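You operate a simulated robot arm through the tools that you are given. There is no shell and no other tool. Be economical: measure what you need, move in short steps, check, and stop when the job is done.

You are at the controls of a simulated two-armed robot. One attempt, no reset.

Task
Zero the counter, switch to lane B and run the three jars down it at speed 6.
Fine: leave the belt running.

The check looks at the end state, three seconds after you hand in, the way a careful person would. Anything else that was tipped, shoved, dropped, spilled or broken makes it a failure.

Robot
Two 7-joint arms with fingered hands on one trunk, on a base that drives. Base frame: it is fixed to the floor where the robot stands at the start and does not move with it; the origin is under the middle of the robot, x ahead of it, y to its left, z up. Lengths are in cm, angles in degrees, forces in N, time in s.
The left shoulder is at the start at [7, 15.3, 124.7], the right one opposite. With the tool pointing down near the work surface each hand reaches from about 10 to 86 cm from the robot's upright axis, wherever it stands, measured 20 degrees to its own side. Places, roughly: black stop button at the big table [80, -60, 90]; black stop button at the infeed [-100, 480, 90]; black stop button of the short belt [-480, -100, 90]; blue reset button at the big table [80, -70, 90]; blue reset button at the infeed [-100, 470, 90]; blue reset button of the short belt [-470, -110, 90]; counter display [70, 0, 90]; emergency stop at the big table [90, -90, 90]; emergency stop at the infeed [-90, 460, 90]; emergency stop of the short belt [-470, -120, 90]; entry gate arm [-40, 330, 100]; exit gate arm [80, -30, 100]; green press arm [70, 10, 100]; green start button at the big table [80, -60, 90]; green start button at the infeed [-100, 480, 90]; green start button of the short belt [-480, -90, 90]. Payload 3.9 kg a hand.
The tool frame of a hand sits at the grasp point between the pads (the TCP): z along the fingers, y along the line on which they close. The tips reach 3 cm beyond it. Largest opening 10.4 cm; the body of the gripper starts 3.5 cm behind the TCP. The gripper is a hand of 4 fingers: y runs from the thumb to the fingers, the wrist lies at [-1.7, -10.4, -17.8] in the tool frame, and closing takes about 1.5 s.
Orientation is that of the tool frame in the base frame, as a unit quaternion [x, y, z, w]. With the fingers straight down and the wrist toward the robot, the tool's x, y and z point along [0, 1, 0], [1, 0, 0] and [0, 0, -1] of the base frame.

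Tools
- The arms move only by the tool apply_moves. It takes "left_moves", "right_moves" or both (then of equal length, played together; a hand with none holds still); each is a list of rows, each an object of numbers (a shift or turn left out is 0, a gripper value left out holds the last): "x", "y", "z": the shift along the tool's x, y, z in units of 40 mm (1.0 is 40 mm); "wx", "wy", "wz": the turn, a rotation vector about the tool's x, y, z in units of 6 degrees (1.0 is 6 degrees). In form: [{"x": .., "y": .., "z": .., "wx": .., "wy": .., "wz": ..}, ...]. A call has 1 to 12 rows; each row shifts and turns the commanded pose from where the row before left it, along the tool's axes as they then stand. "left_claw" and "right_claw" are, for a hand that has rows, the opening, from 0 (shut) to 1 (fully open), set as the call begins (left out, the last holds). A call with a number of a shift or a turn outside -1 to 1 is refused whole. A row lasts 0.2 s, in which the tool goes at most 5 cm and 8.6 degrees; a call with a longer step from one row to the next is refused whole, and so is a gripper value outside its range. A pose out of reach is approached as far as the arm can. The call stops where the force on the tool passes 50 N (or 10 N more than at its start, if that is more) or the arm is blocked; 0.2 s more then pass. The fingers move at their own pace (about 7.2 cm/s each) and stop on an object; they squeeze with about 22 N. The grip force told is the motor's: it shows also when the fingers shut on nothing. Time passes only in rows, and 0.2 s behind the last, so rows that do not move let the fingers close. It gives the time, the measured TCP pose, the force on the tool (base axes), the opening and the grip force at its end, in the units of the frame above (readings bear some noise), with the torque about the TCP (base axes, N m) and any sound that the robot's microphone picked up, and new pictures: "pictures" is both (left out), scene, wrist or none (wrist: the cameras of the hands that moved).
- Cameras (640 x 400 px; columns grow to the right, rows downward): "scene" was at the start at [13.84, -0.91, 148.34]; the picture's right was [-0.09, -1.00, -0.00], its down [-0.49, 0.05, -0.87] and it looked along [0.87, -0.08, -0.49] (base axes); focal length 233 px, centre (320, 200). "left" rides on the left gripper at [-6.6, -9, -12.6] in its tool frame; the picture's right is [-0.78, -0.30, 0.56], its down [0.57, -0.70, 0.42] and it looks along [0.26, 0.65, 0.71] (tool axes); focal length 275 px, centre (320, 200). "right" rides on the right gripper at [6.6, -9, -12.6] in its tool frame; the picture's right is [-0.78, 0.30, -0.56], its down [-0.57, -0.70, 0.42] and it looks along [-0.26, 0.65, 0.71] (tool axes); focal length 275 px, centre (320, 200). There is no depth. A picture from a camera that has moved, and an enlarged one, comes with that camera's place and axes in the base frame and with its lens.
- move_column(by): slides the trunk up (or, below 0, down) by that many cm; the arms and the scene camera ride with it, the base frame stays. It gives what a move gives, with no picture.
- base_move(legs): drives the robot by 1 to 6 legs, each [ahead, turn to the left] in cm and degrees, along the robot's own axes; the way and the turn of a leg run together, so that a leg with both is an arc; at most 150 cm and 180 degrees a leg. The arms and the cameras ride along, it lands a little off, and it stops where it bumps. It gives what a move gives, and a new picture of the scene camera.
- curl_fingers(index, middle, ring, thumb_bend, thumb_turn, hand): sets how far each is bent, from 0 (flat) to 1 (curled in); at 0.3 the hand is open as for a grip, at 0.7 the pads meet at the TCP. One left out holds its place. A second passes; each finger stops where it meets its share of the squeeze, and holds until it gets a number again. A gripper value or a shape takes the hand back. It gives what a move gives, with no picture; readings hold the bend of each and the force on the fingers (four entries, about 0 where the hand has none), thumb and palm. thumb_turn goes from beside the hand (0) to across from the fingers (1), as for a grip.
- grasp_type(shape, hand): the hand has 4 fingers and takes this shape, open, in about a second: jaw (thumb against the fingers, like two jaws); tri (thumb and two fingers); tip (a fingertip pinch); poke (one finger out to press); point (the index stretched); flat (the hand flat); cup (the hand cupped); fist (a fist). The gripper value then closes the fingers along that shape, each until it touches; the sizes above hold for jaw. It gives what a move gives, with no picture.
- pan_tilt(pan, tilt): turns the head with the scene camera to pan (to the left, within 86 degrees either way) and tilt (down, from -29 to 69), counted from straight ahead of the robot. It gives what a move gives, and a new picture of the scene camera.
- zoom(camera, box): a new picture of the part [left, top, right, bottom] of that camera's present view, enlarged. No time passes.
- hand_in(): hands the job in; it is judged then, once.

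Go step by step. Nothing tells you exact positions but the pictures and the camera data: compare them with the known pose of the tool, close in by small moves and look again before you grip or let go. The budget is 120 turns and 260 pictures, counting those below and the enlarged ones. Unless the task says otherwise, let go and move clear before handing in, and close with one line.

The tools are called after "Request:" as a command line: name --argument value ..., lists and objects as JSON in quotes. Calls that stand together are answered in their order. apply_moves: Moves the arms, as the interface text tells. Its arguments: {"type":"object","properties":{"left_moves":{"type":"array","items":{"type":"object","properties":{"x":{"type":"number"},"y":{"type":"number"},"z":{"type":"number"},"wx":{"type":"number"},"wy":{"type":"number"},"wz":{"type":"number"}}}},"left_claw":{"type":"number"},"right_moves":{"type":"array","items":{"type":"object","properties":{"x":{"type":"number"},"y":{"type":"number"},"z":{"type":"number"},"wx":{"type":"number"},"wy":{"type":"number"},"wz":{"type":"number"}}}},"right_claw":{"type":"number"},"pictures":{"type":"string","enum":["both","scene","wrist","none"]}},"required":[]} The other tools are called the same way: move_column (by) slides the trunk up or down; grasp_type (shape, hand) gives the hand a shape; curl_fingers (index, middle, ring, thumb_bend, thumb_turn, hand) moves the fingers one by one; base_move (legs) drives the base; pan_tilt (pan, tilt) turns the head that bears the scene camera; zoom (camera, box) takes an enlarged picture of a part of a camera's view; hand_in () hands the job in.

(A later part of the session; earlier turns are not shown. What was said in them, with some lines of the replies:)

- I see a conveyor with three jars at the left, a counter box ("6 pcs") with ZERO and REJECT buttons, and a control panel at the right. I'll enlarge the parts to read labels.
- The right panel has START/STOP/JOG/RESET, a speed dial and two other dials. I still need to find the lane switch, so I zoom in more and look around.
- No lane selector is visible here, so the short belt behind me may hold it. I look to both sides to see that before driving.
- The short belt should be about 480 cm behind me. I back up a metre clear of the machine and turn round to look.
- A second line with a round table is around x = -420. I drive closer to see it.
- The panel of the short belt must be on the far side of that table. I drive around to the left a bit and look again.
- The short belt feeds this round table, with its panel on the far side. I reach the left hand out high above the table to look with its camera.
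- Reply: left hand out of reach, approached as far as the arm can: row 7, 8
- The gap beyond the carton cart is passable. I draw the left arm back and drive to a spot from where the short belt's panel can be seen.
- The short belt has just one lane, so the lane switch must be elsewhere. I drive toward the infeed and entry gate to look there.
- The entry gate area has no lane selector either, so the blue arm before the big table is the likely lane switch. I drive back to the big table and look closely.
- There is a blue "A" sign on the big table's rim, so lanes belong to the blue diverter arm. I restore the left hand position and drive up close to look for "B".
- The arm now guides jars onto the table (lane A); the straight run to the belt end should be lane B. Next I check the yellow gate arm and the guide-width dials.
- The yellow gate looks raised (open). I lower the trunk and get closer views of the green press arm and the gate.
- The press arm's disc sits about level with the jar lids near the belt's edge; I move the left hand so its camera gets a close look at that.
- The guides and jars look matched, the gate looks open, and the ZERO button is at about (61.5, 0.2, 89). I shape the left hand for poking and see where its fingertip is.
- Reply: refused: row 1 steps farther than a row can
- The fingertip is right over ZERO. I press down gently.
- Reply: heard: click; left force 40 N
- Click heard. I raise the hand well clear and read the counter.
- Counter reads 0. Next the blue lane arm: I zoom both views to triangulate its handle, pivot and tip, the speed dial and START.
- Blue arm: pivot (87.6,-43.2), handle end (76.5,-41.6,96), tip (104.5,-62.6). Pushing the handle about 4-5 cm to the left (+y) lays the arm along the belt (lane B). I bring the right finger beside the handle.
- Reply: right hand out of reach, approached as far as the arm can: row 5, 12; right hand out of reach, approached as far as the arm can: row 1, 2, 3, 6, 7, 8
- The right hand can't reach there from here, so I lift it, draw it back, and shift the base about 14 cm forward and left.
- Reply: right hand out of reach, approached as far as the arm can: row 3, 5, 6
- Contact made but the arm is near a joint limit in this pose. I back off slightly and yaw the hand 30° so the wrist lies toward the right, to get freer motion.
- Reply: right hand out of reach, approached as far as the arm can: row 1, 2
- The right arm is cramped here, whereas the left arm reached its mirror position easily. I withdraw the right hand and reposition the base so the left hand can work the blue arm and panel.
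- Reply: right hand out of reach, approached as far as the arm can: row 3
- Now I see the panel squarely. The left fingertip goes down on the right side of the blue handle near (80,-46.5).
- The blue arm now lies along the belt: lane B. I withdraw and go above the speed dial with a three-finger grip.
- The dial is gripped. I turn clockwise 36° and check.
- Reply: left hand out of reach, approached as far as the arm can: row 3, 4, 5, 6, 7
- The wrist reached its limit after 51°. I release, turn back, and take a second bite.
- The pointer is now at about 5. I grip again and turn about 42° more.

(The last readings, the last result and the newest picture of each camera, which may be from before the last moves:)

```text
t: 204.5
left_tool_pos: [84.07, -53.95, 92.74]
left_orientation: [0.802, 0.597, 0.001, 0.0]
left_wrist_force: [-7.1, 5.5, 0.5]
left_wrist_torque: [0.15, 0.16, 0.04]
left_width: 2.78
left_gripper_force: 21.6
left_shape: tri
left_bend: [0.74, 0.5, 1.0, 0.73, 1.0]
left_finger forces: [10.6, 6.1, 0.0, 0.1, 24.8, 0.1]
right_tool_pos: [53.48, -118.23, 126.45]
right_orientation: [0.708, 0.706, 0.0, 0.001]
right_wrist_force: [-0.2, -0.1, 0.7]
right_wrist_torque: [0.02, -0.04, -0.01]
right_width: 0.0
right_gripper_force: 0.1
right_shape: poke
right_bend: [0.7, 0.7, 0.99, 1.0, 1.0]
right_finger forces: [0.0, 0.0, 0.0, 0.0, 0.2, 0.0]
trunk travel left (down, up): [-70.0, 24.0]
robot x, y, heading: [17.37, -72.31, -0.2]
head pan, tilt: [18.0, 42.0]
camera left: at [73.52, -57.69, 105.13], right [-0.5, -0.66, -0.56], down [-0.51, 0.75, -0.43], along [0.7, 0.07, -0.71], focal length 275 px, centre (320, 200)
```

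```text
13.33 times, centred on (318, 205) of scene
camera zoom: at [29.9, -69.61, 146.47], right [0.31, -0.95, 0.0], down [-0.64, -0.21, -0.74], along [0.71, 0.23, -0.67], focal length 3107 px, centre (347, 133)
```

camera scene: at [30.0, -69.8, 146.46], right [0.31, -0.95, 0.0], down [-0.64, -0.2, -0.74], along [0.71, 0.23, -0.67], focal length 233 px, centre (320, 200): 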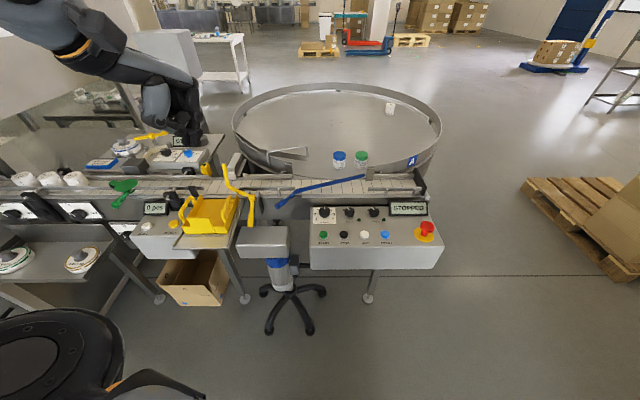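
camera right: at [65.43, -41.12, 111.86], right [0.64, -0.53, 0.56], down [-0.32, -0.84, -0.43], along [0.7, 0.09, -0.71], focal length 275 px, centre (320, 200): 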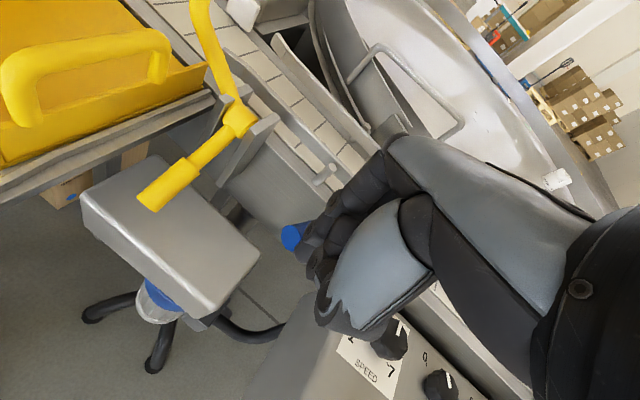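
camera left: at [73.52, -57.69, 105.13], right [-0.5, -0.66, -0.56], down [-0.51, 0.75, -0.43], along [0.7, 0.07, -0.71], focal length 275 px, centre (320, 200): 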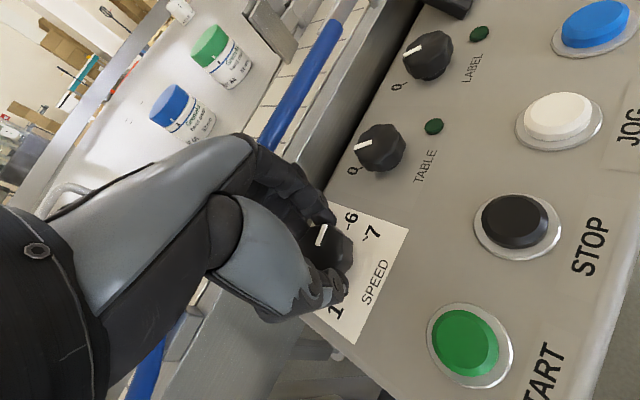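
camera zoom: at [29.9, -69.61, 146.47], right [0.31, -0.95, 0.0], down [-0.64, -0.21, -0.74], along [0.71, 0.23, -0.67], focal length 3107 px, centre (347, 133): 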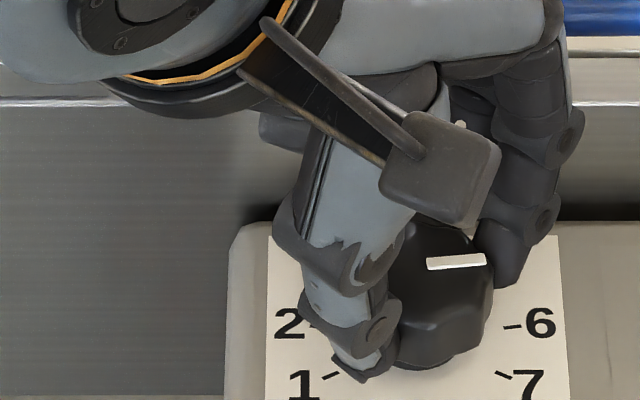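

The pointer is parallel to the 6 mark. I release and lift straight up.

Request:
apply_moves --left_moves '[{}, {}, {}, {}, {"z": -0.5}, {"z": -1}, {"z": -1}, {"z": -1}, {"z": -1}]' --left_claw 0.7 --pictures "wrist"

Request:
zoom --camera "scene" --box '[294, 190, 342, 220]'

Request:
zoom --camera "left" --box '[300, 100, 460, 200]'

```text
t: 206.5
left_tool_pos: [84.04, -54.11, 110.53]
left_orientation: [0.802, 0.597, 0.002, 0.0]
left_wrist_force: [-0.1, 0.5, 1.0]
left_wrist_torque: [-0.02, -0.02, 0.02]
left_width: 7.24
left_gripper_force: 0.0
left_shape: tri
left_bend: [0.27, 0.37, 0.99, 0.57, 0.99]
left_finger forces: [0.0, 0.1, 0.0, 0.0, 0.1, 0.1]
right_tool_pos: [53.59, -118.37, 126.37]
right_orientation: [0.708, 0.706, 0.0, 0.001]
right_wrist_force: [-0.2, -0.6, -0.3]
right_wrist_torque: [-0.02, 0.01, -0.01]
right_width: 0.0
right_gripper_force: 0.1
right_shape: poke
right_bend: [0.7, 0.7, 0.99, 1.0, 1.0]
right_finger forces: [0.0, 0.1, 0.0, 0.0, 0.0, 0.0]
trunk travel left (down, up): [-70.0, 24.0]
robot x, y, heading: [17.22, -72.32, 0.1]
head pan, tilt: [18.0, 42.0]
camera left: at [73.45, -57.94, 123.08], right [-0.51, -0.66, -0.56], down [-0.51, 0.75, -0.42], along [0.7, 0.07, -0.71], focal length 275 px, centre (320, 200)
```

left: 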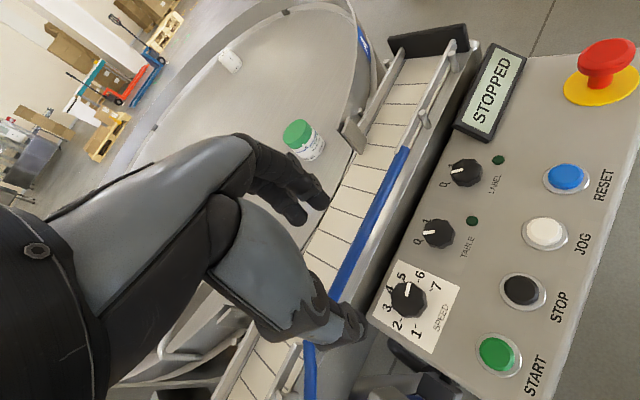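

```text
13.33 times, centred on (318, 205) of scene
camera zoom: at [29.96, -69.84, 146.46], right [0.31, -0.95, 0.0], down [-0.64, -0.21, -0.74], along [0.71, 0.23, -0.67], focal length 3107 px, centre (347, 133)
```

zoom: 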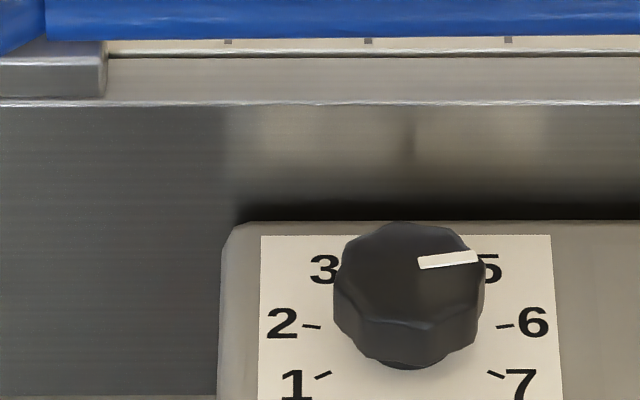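

```text
4.00 times, centred on (380, 150) of left
camera zoom: at [73.45, -57.94, 123.08], right [-0.51, -0.66, -0.56], down [-0.51, 0.75, -0.42], along [0.7, 0.07, -0.71], focal length 1101 px, centre (80, 400)
```

zoom: 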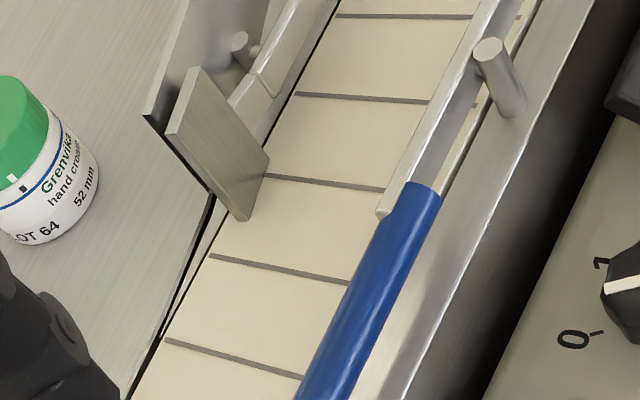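

The dial stands at 6. I set the left hand to poke over START.

Request:
grasp_type --hand "left" --shape "poke"

Request:
apply_moves --left_moves '[{"wz": -1}, {"wz": -1}, {"wz": -0.8}, {"y": -0.8}, {"y": -0.8}, {"y": -0.7}, {"x": -0.55}, {"z": 1}, {"z": 1}]' --pictures "wrist"

Request:
zoom --camera "scene" --box '[270, 170, 398, 250]'

```text
t: 207.4
left_tool_pos: [84.05, -54.09, 110.4]
left_orientation: [0.802, 0.597, 0.001, 0.0]
left_wrist_force: [-0.5, -0.6, 0.9]
left_wrist_torque: [-0.02, -0.01, -0.01]
left_width: 0.0
left_gripper_force: 0.0
left_shape: poke
left_bend: [0.7, 0.7, 0.99, 1.0, 1.0]
left_finger forces: [0.0, 0.1, 0.0, 0.0, 0.1, 0.0]
right_tool_pos: [53.69, -118.37, 126.51]
right_orientation: [0.708, 0.706, 0.001, 0.0]
right_wrist_force: [0.2, 0.8, 0.3]
right_wrist_torque: [0.0, -0.03, 0.04]
right_width: 0.0
right_gripper_force: 0.1
right_shape: poke
right_bend: [0.7, 0.7, 0.99, 1.0, 1.0]
right_finger forces: [0.0, 0.1, 0.0, 0.1, 0.0, 0.0]
trunk travel left (down, up): [-70.0, 24.0]
robot x, y, heading: [17.13, -72.19, 0.0]
head pan, tilt: [18.0, 42.0]
```

```text
t: 209.4
left_tool_pos: [74.98, -56.35, 102.37]
left_orientation: [0.706, 0.708, 0.0, 0.002]
left_wrist_force: [-0.6, -0.2, 0.8]
left_wrist_torque: [0.0, 0.0, 0.01]
left_width: 0.01
left_gripper_force: 0.0
left_shape: poke
left_bend: [0.7, 0.7, 0.99, 1.0, 1.0]
left_finger forces: [0.1, 0.0, 0.1, 0.0, 0.0, 0.0]
right_tool_pos: [53.56, -118.33, 126.4]
right_orientation: [0.708, 0.707, -0.001, 0.0]
right_wrist_force: [-0.1, -0.1, 0.6]
right_wrist_torque: [0.03, 0.0, 0.02]
right_width: 0.0
right_gripper_force: 0.1
right_shape: poke
right_bend: [0.7, 0.7, 0.99, 1.0, 1.0]
right_finger forces: [0.0, 0.1, 0.1, 0.0, 0.0, 0.0]
trunk travel left (down, up): [-70.0, 24.0]
robot x, y, heading: [17.13, -72.38, 0.0]
head pan, tilt: [18.0, 42.0]
camera left: at [65.98, -62.95, 115.01], right [-0.29, -0.78, -0.56], down [-0.7, 0.57, -0.43], along [0.65, 0.27, -0.71], focal length 275 px, centre (320, 200)
```

left: 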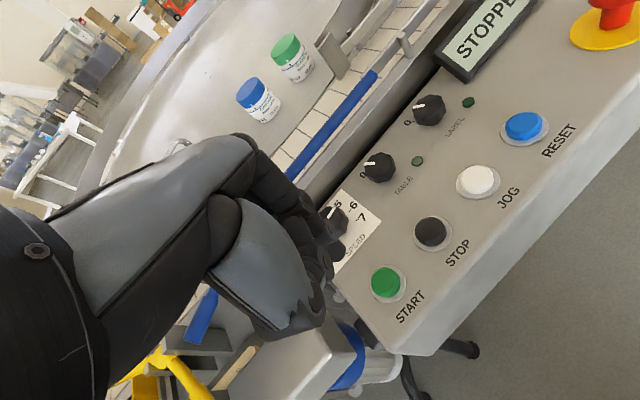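

```text
5.00 times, centred on (334, 210) of scene
camera zoom: at [30.1, -69.69, 146.46], right [0.31, -0.95, 0.0], down [-0.64, -0.21, -0.74], along [0.71, 0.23, -0.67], focal length 1165 px, centre (250, 150)
```

zoom: 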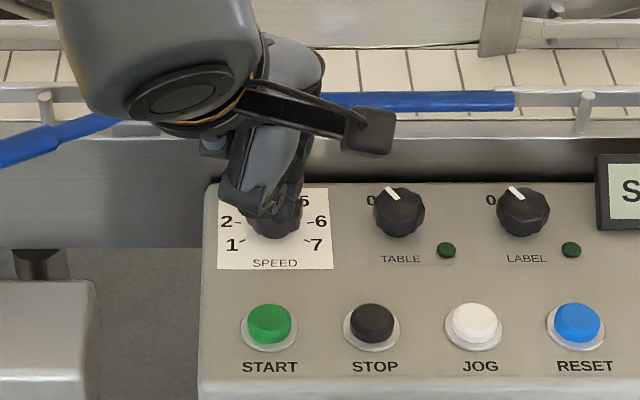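

Request:
apply_moves --left_moves '[{"z": 1}, {"z": 1}, {"z": 0.25}, {"z": 0.15}, {"z": 0.15}]' --pictures "scene"

```text
t: 210.6
left_tool_pos: [75.0, -56.45, 92.39]
left_orientation: [0.706, 0.708, 0.001, 0.001]
left_wrist_force: [0.1, 0.5, 1.7]
left_wrist_torque: [0.03, 0.02, 0.0]
left_width: 0.0
left_gripper_force: 0.1
left_shape: poke
left_bend: [0.7, 0.7, 0.99, 1.0, 1.0]
left_finger forces: [0.1, 1.8, 0.0, 0.0, 0.1, 0.0]
right_tool_pos: [53.66, -118.39, 126.4]
right_orientation: [0.709, 0.706, -0.001, 0.0]
right_wrist_force: [-1.0, 1.0, 0.3]
right_wrist_torque: [0.0, 0.02, 0.0]
right_width: 0.0
right_gripper_force: 0.0
right_shape: poke
right_bend: [0.7, 0.7, 0.99, 1.0, 1.0]
right_finger forces: [0.0, 0.0, 0.1, 0.0, 0.1, 0.0]
trunk travel left (down, up): [-70.0, 24.0]
robot x, y, heading: [17.25, -72.29, -0.2]
head pan, tilt: [18.0, 42.0]
camera scene: at [30.02, -69.8, 146.47], right [0.31, -0.95, 0.0], down [-0.64, -0.21, -0.74], along [0.71, 0.23, -0.67], focal length 233 px, centre (320, 200)
```

scene: 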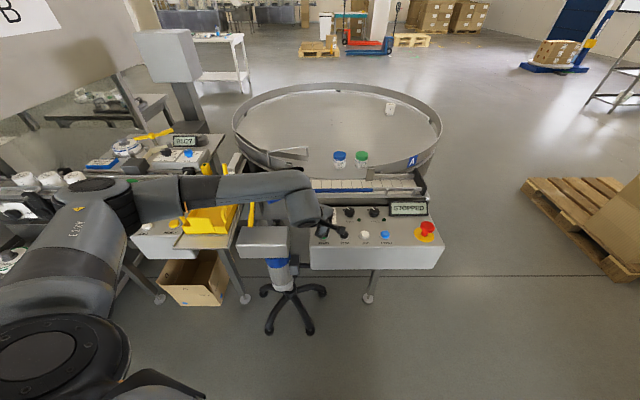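

Light contact only; a little more press, then I lift and watch.

Request:
apply_moves --left_moves '[{"z": 0.15}, {"z": 0.15}, {"z": 0.1}]' --pictures "none"

Request:
apply_moves --left_moves '[{"z": -1}, {"z": -1}, {"z": -1}, {"z": -1}, {"z": -1}]' --pictures "scene"

```text
t: 211.4
left_tool_pos: [74.97, -56.55, 91.54]
left_orientation: [0.706, 0.708, 0.005, 0.008]
left_wrist_force: [2.7, 3.7, 38.9]
left_wrist_torque: [0.02, -0.16, 0.01]
left_width: 0.02
left_gripper_force: 0.0
left_shape: poke
left_bend: [0.7, 0.7, 0.99, 1.0, 1.0]
left_finger forces: [28.8, 10.3, 0.0, 0.1, 0.0, 0.0]
right_tool_pos: [53.13, -118.44, 126.53]
right_orientation: [0.708, 0.707, 0.002, 0.002]
right_wrist_force: [-0.3, -0.6, 0.2]
right_wrist_torque: [0.0, -0.02, -0.01]
right_width: 0.0
right_gripper_force: 0.0
right_shape: poke
right_bend: [0.7, 0.7, 0.99, 1.0, 1.0]
right_finger forces: [0.0, 0.1, 0.0, 0.0, 0.1, 0.0]
trunk travel left (down, up): [-70.0, 24.0]
robot x, y, heading: [17.02, -72.08, -0.1]
head pan, tilt: [18.0, 42.0]
heard: click
```

```text
t: 212.6
left_tool_pos: [74.7, -56.34, 110.83]
left_orientation: [0.707, 0.707, 0.001, 0.0]
left_wrist_force: [0.5, 0.2, -0.9]
left_wrist_torque: [-0.01, -0.01, -0.02]
left_width: 0.0
left_gripper_force: 0.0
left_shape: poke
left_bend: [0.7, 0.7, 0.99, 1.0, 1.0]
left_finger forces: [0.0, 0.0, 0.1, 0.0, 0.0, 0.1]
right_tool_pos: [53.58, -118.29, 126.47]
right_orientation: [0.708, 0.706, 0.001, 0.001]
right_wrist_force: [1.0, -0.4, 0.2]
right_wrist_torque: [0.0, -0.03, 0.03]
right_width: 0.0
right_gripper_force: 0.1
right_shape: poke
right_bend: [0.7, 0.7, 0.99, 1.0, 1.0]
right_finger forces: [0.0, 0.1, 0.0, 0.0, 0.0, 0.1]
trunk travel left (down, up): [-70.0, 24.0]
robot x, y, heading: [17.07, -72.14, 0.0]
head pan, tilt: [18.0, 42.0]
camera scene: at [29.92, -69.83, 146.46], right [0.31, -0.95, 0.0], down [-0.64, -0.21, -0.74], along [0.71, 0.23, -0.67], focal length 233 px, centre (320, 200)
```

scene: 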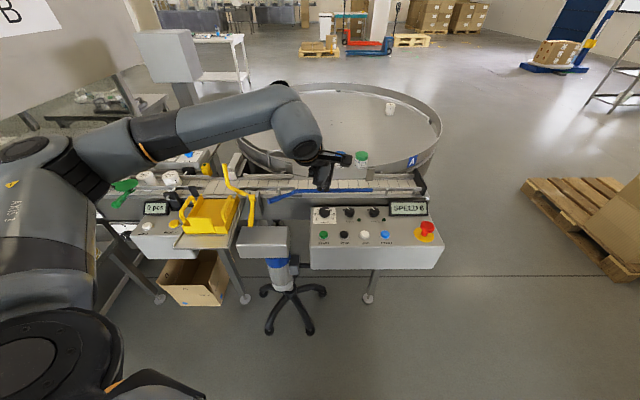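

Display shows SPEED 6 and the jars have passed the press arm. I keep raising the hand and watch.

Request:
apply_moves --left_moves '[{"z": -1}, {"z": -1}, {"z": -1}, {"y": -1}, {"y": -1}]' --pictures "scene"

Request:
zoom --camera "scene" --box '[110, 140, 430, 250]'

```text
t: 213.8
left_tool_pos: [66.74, -56.35, 122.98]
left_orientation: [0.706, 0.708, 0.001, 0.002]
left_wrist_force: [-0.2, -0.7, -0.2]
left_wrist_torque: [0.01, 0.0, -0.02]
left_width: 0.02
left_gripper_force: 0.1
left_shape: poke
left_bend: [0.7, 0.7, 0.99, 1.0, 1.0]
left_finger forces: [0.0, 0.0, 0.1, 0.0, 0.0, 0.1]
right_tool_pos: [53.46, -118.32, 126.49]
right_orientation: [0.708, 0.707, 0.001, 0.001]
right_wrist_force: [0.1, 0.4, 0.7]
right_wrist_torque: [0.01, 0.02, 0.02]
right_width: 0.0
right_gripper_force: 0.1
right_shape: poke
right_bend: [0.7, 0.7, 0.99, 1.0, 1.0]
right_finger forces: [0.1, 0.1, 0.1, 0.1, 0.0, 0.0]
trunk travel left (down, up): [-70.0, 24.0]
robot x, y, heading: [17.35, -71.85, -0.3]
head pan, tilt: [18.0, 42.0]
camera scene: at [29.81, -69.74, 146.48], right [0.31, -0.95, 0.0], down [-0.64, -0.21, -0.74], along [0.71, 0.23, -0.67], focal length 233 px, centre (320, 200)
```

scene: 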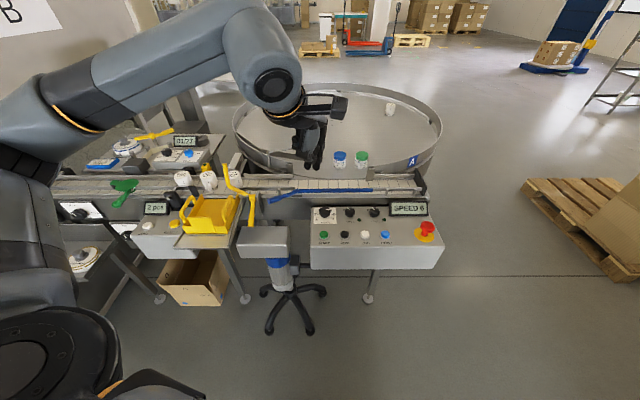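

```text
2.00 times, centred on (270, 195) of scene
camera zoom: at [29.81, -69.74, 146.48], right [0.31, -0.95, 0.0], down [-0.64, -0.21, -0.74], along [0.71, 0.23, -0.67], focal length 466 px, centre (420, 210)
```

zoom: 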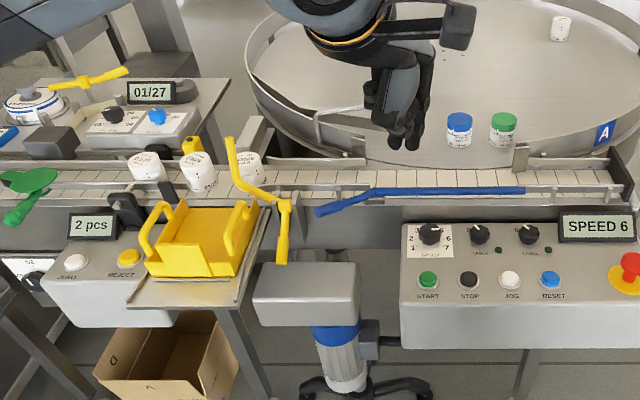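

Request:
apply_moves --left_moves '[{"y": -1}, {"y": -1}]' --pictures "none"

Request:
zoom --camera "scene" --box '[110, 140, 430, 250]'

```text
t: 214.4
left_tool_pos: [58.58, -56.38, 122.76]
left_orientation: [0.706, 0.708, 0.001, 0.002]
left_wrist_force: [-0.8, 0.2, -0.4]
left_wrist_torque: [0.0, -0.02, -0.02]
left_width: 0.0
left_gripper_force: 0.0
left_shape: poke
left_bend: [0.7, 0.7, 0.99, 1.0, 1.0]
left_finger forces: [0.0, 0.0, 0.0, 0.0, 0.0, 0.1]
right_tool_pos: [53.36, -118.27, 126.54]
right_orientation: [0.708, 0.706, 0.0, 0.002]
right_wrist_force: [-0.9, 0.3, 0.1]
right_wrist_torque: [-0.03, -0.03, 0.02]
right_width: 0.0
right_gripper_force: 0.1
right_shape: poke
right_bend: [0.7, 0.7, 0.99, 1.0, 1.0]
right_finger forces: [0.0, 0.0, 0.1, 0.1, 0.1, 0.0]
trunk travel left (down, up): [-70.0, 24.0]
robot x, y, heading: [17.38, -72.54, -0.3]
head pan, tilt: [18.0, 42.0]
```

```text
2.00 times, centred on (270, 195) of scene
camera zoom: at [29.72, -69.74, 146.49], right [0.31, -0.95, 0.0], down [-0.64, -0.21, -0.74], along [0.71, 0.23, -0.67], focal length 466 px, centre (420, 210)
```

zoom: 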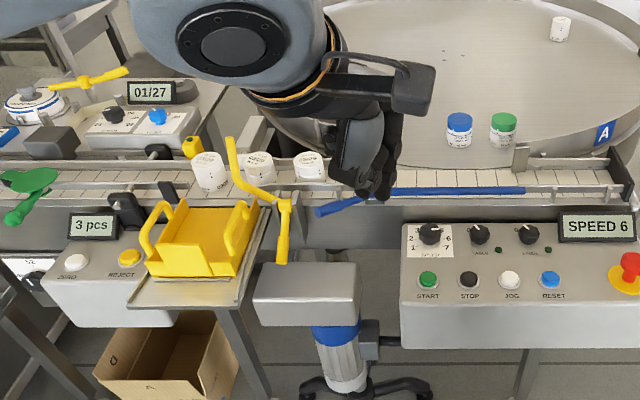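

The jars pass the open gate and the counter reads 3. I watch them go down lane B.

Request:
apply_moves --left_moves '[{"y": -0.5}, {"y": -0.5}, {"z": -0.5}]' --pictures "none"

Request:
zoom --camera "scene" --box '[110, 140, 430, 250]'

Request:
apply_moves --left_moves '[{}, {}, {}, {}, {}, {}, {}]' --pictures "none"

Request:
zoom --camera "scene" --box '[110, 140, 430, 250]'

Request:
apply_moves --left_moves '[{}, {}, {}, {}, {}, {}, {}, {}, {}, {}, {}, {}]' --pictures "scene"

Request:
zoom --camera "scene" --box '[270, 145, 430, 245]'

```text
t: 215.2
left_tool_pos: [55.08, -56.54, 124.66]
left_orientation: [0.707, 0.708, 0.0, 0.0]
left_wrist_force: [0.7, 0.8, -0.4]
left_wrist_torque: [0.01, 0.0, 0.0]
left_width: 0.0
left_gripper_force: 0.0
left_shape: poke
left_bend: [0.7, 0.7, 0.99, 1.0, 1.0]
left_finger forces: [0.0, 0.1, 0.0, 0.0, 0.0, 0.0]
right_tool_pos: [53.84, -118.44, 126.31]
right_orientation: [0.709, 0.706, 0.0, -0.001]
right_wrist_force: [0.4, 0.1, -0.1]
right_wrist_torque: [0.04, 0.03, -0.02]
right_width: 0.0
right_gripper_force: 0.1
right_shape: poke
right_bend: [0.7, 0.7, 0.99, 1.0, 1.0]
right_finger forces: [0.0, 0.0, 0.0, 0.0, 0.0, 0.0]
trunk travel left (down, up): [-70.0, 24.0]
robot x, y, heading: [17.07, -71.92, -0.4]
head pan, tilt: [18.0, 42.0]
```

```text
2.00 times, centred on (270, 195) of scene
camera zoom: at [30.26, -69.83, 146.43], right [0.31, -0.95, 0.0], down [-0.64, -0.21, -0.74], along [0.71, 0.23, -0.67], focal length 466 px, centre (420, 210)
```

zoom: 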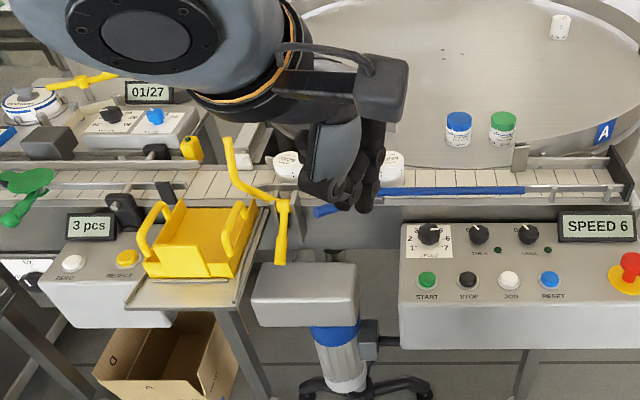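

```text
t: 216.8
left_tool_pos: [55.09, -56.47, 124.79]
left_orientation: [0.706, 0.708, 0.0, 0.0]
left_wrist_force: [0.4, 0.6, 0.1]
left_wrist_torque: [0.0, -0.01, -0.04]
left_width: 0.0
left_gripper_force: 0.0
left_shape: poke
left_bend: [0.7, 0.7, 0.99, 1.0, 1.0]
left_finger forces: [0.0, 0.0, 0.1, 0.1, 0.0, 0.0]
right_tool_pos: [53.75, -118.28, 126.47]
right_orientation: [0.708, 0.706, 0.0, 0.0]
right_wrist_force: [-0.3, 0.5, -0.5]
right_wrist_torque: [-0.04, -0.01, 0.01]
right_width: 0.01
right_gripper_force: 0.0
right_shape: poke
right_bend: [0.7, 0.7, 0.99, 1.0, 1.0]
right_finger forces: [0.0, 0.0, 0.0, 0.1, 0.0, 0.1]
trunk travel left (down, up): [-70.0, 24.0]
robot x, y, heading: [17.48, -72.36, -0.2]
head pan, tilt: [18.0, 42.0]
```

```text
2.00 times, centred on (270, 195) of scene
camera zoom: at [30.05, -69.78, 146.46], right [0.31, -0.95, 0.0], down [-0.64, -0.21, -0.74], along [0.71, 0.23, -0.67], focal length 466 px, centre (420, 210)
```

zoom: 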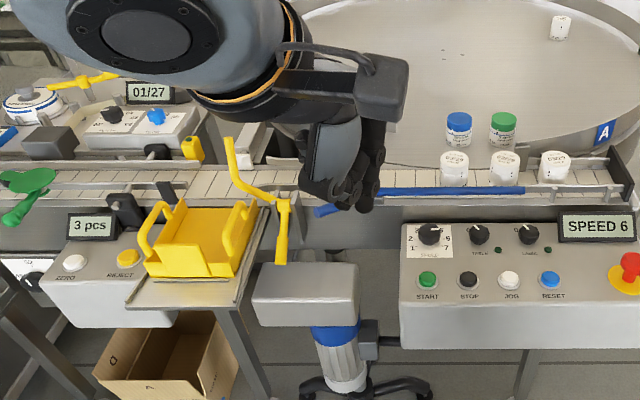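

```text
t: 219.4
left_tool_pos: [54.98, -56.46, 124.65]
left_orientation: [0.706, 0.708, 0.001, 0.0]
left_wrist_force: [-0.3, 0.2, -0.2]
left_wrist_torque: [0.04, 0.0, 0.0]
left_width: 0.0
left_gripper_force: 0.1
left_shape: poke
left_bend: [0.7, 0.7, 0.99, 1.0, 1.0]
left_finger forces: [0.0, 0.1, 0.0, 0.1, 0.0, 0.1]
right_tool_pos: [53.65, -118.38, 126.39]
right_orientation: [0.709, 0.706, 0.0, 0.001]
right_wrist_force: [-0.2, -0.2, -1.4]
right_wrist_torque: [-0.01, -0.03, -0.01]
right_width: 0.0
right_gripper_force: 0.0
right_shape: poke
right_bend: [0.7, 0.7, 0.99, 1.0, 1.0]
right_finger forces: [0.0, 0.0, 0.0, 0.1, 0.0, 0.0]
trunk travel left (down, up): [-70.0, 24.0]
robot x, y, heading: [17.38, -72.38, -0.0]
head pan, tilt: [18.0, 42.0]
camera scene: at [30.05, -69.78, 146.46], right [0.31, -0.95, 0.0], down [-0.64, -0.21, -0.74], along [0.71, 0.23, -0.67], focal length 233 px, centre (320, 200)
```

scene: 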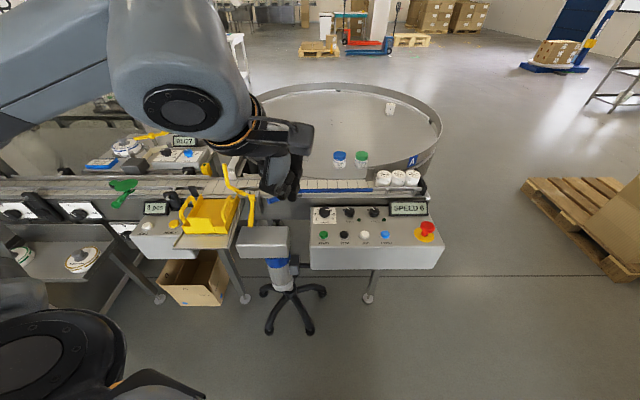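

```text
4.00 times, centred on (350, 195) of scene
camera zoom: at [30.05, -69.78, 146.46], right [0.31, -0.95, 0.0], down [-0.64, -0.21, -0.74], along [0.71, 0.23, -0.67], focal length 932 px, centre (200, 220)
```

zoom: 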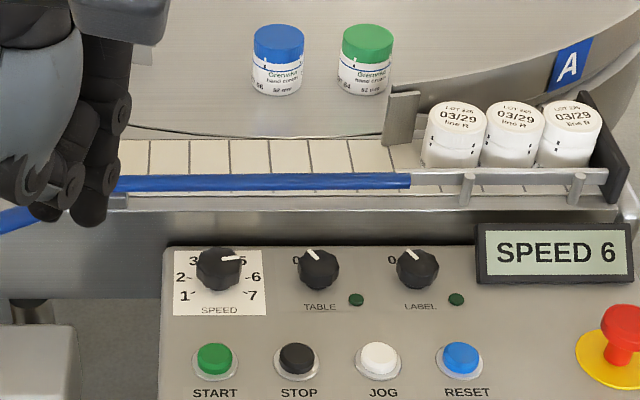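

All three jars stand upright at the end of lane B. I check the counter once more.

Request:
zoom --camera "scene" --box '[110, 180, 206, 240]'

Request:
zoom --camera "scene" --box '[0, 150, 160, 250]'

```text
6.67 times, centred on (158, 210) of scene
camera zoom: at [30.05, -69.78, 146.46], right [0.31, -0.95, 0.0], down [-0.64, -0.21, -0.74], along [0.71, 0.23, -0.67], focal length 1554 px, centre (1400, 133)
```

zoom: 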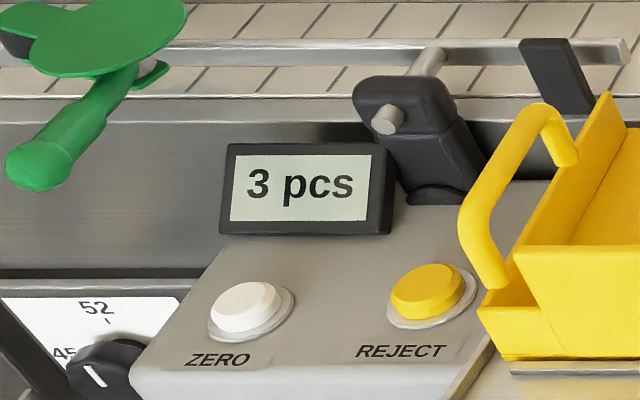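

```text
4.00 times, centred on (80, 200) of scene
camera zoom: at [30.05, -69.78, 146.46], right [0.31, -0.95, 0.0], down [-0.64, -0.21, -0.74], along [0.71, 0.23, -0.67], focal length 932 px, centre (1280, 200)
```

zoom: 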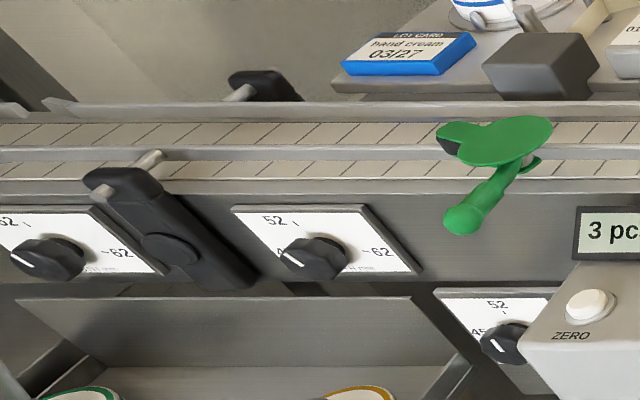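

The counter reads 3 pcs, the panel shows SPEED 6, all three jars are at the end of lane B, and both hands are clear. I hand in.

Request:
hand_in

```text
The job is handed in.
```

I zeroed the counter, swung the blue arm over to lane B, set the speed to 6 and ran the three jars down. They stand upright at the end of lane B, the counter reads 3 pcs, and the belt is still running. No lane B sign was visible, so I took lane B to be the straight run past the big table, whose rim is marked A.
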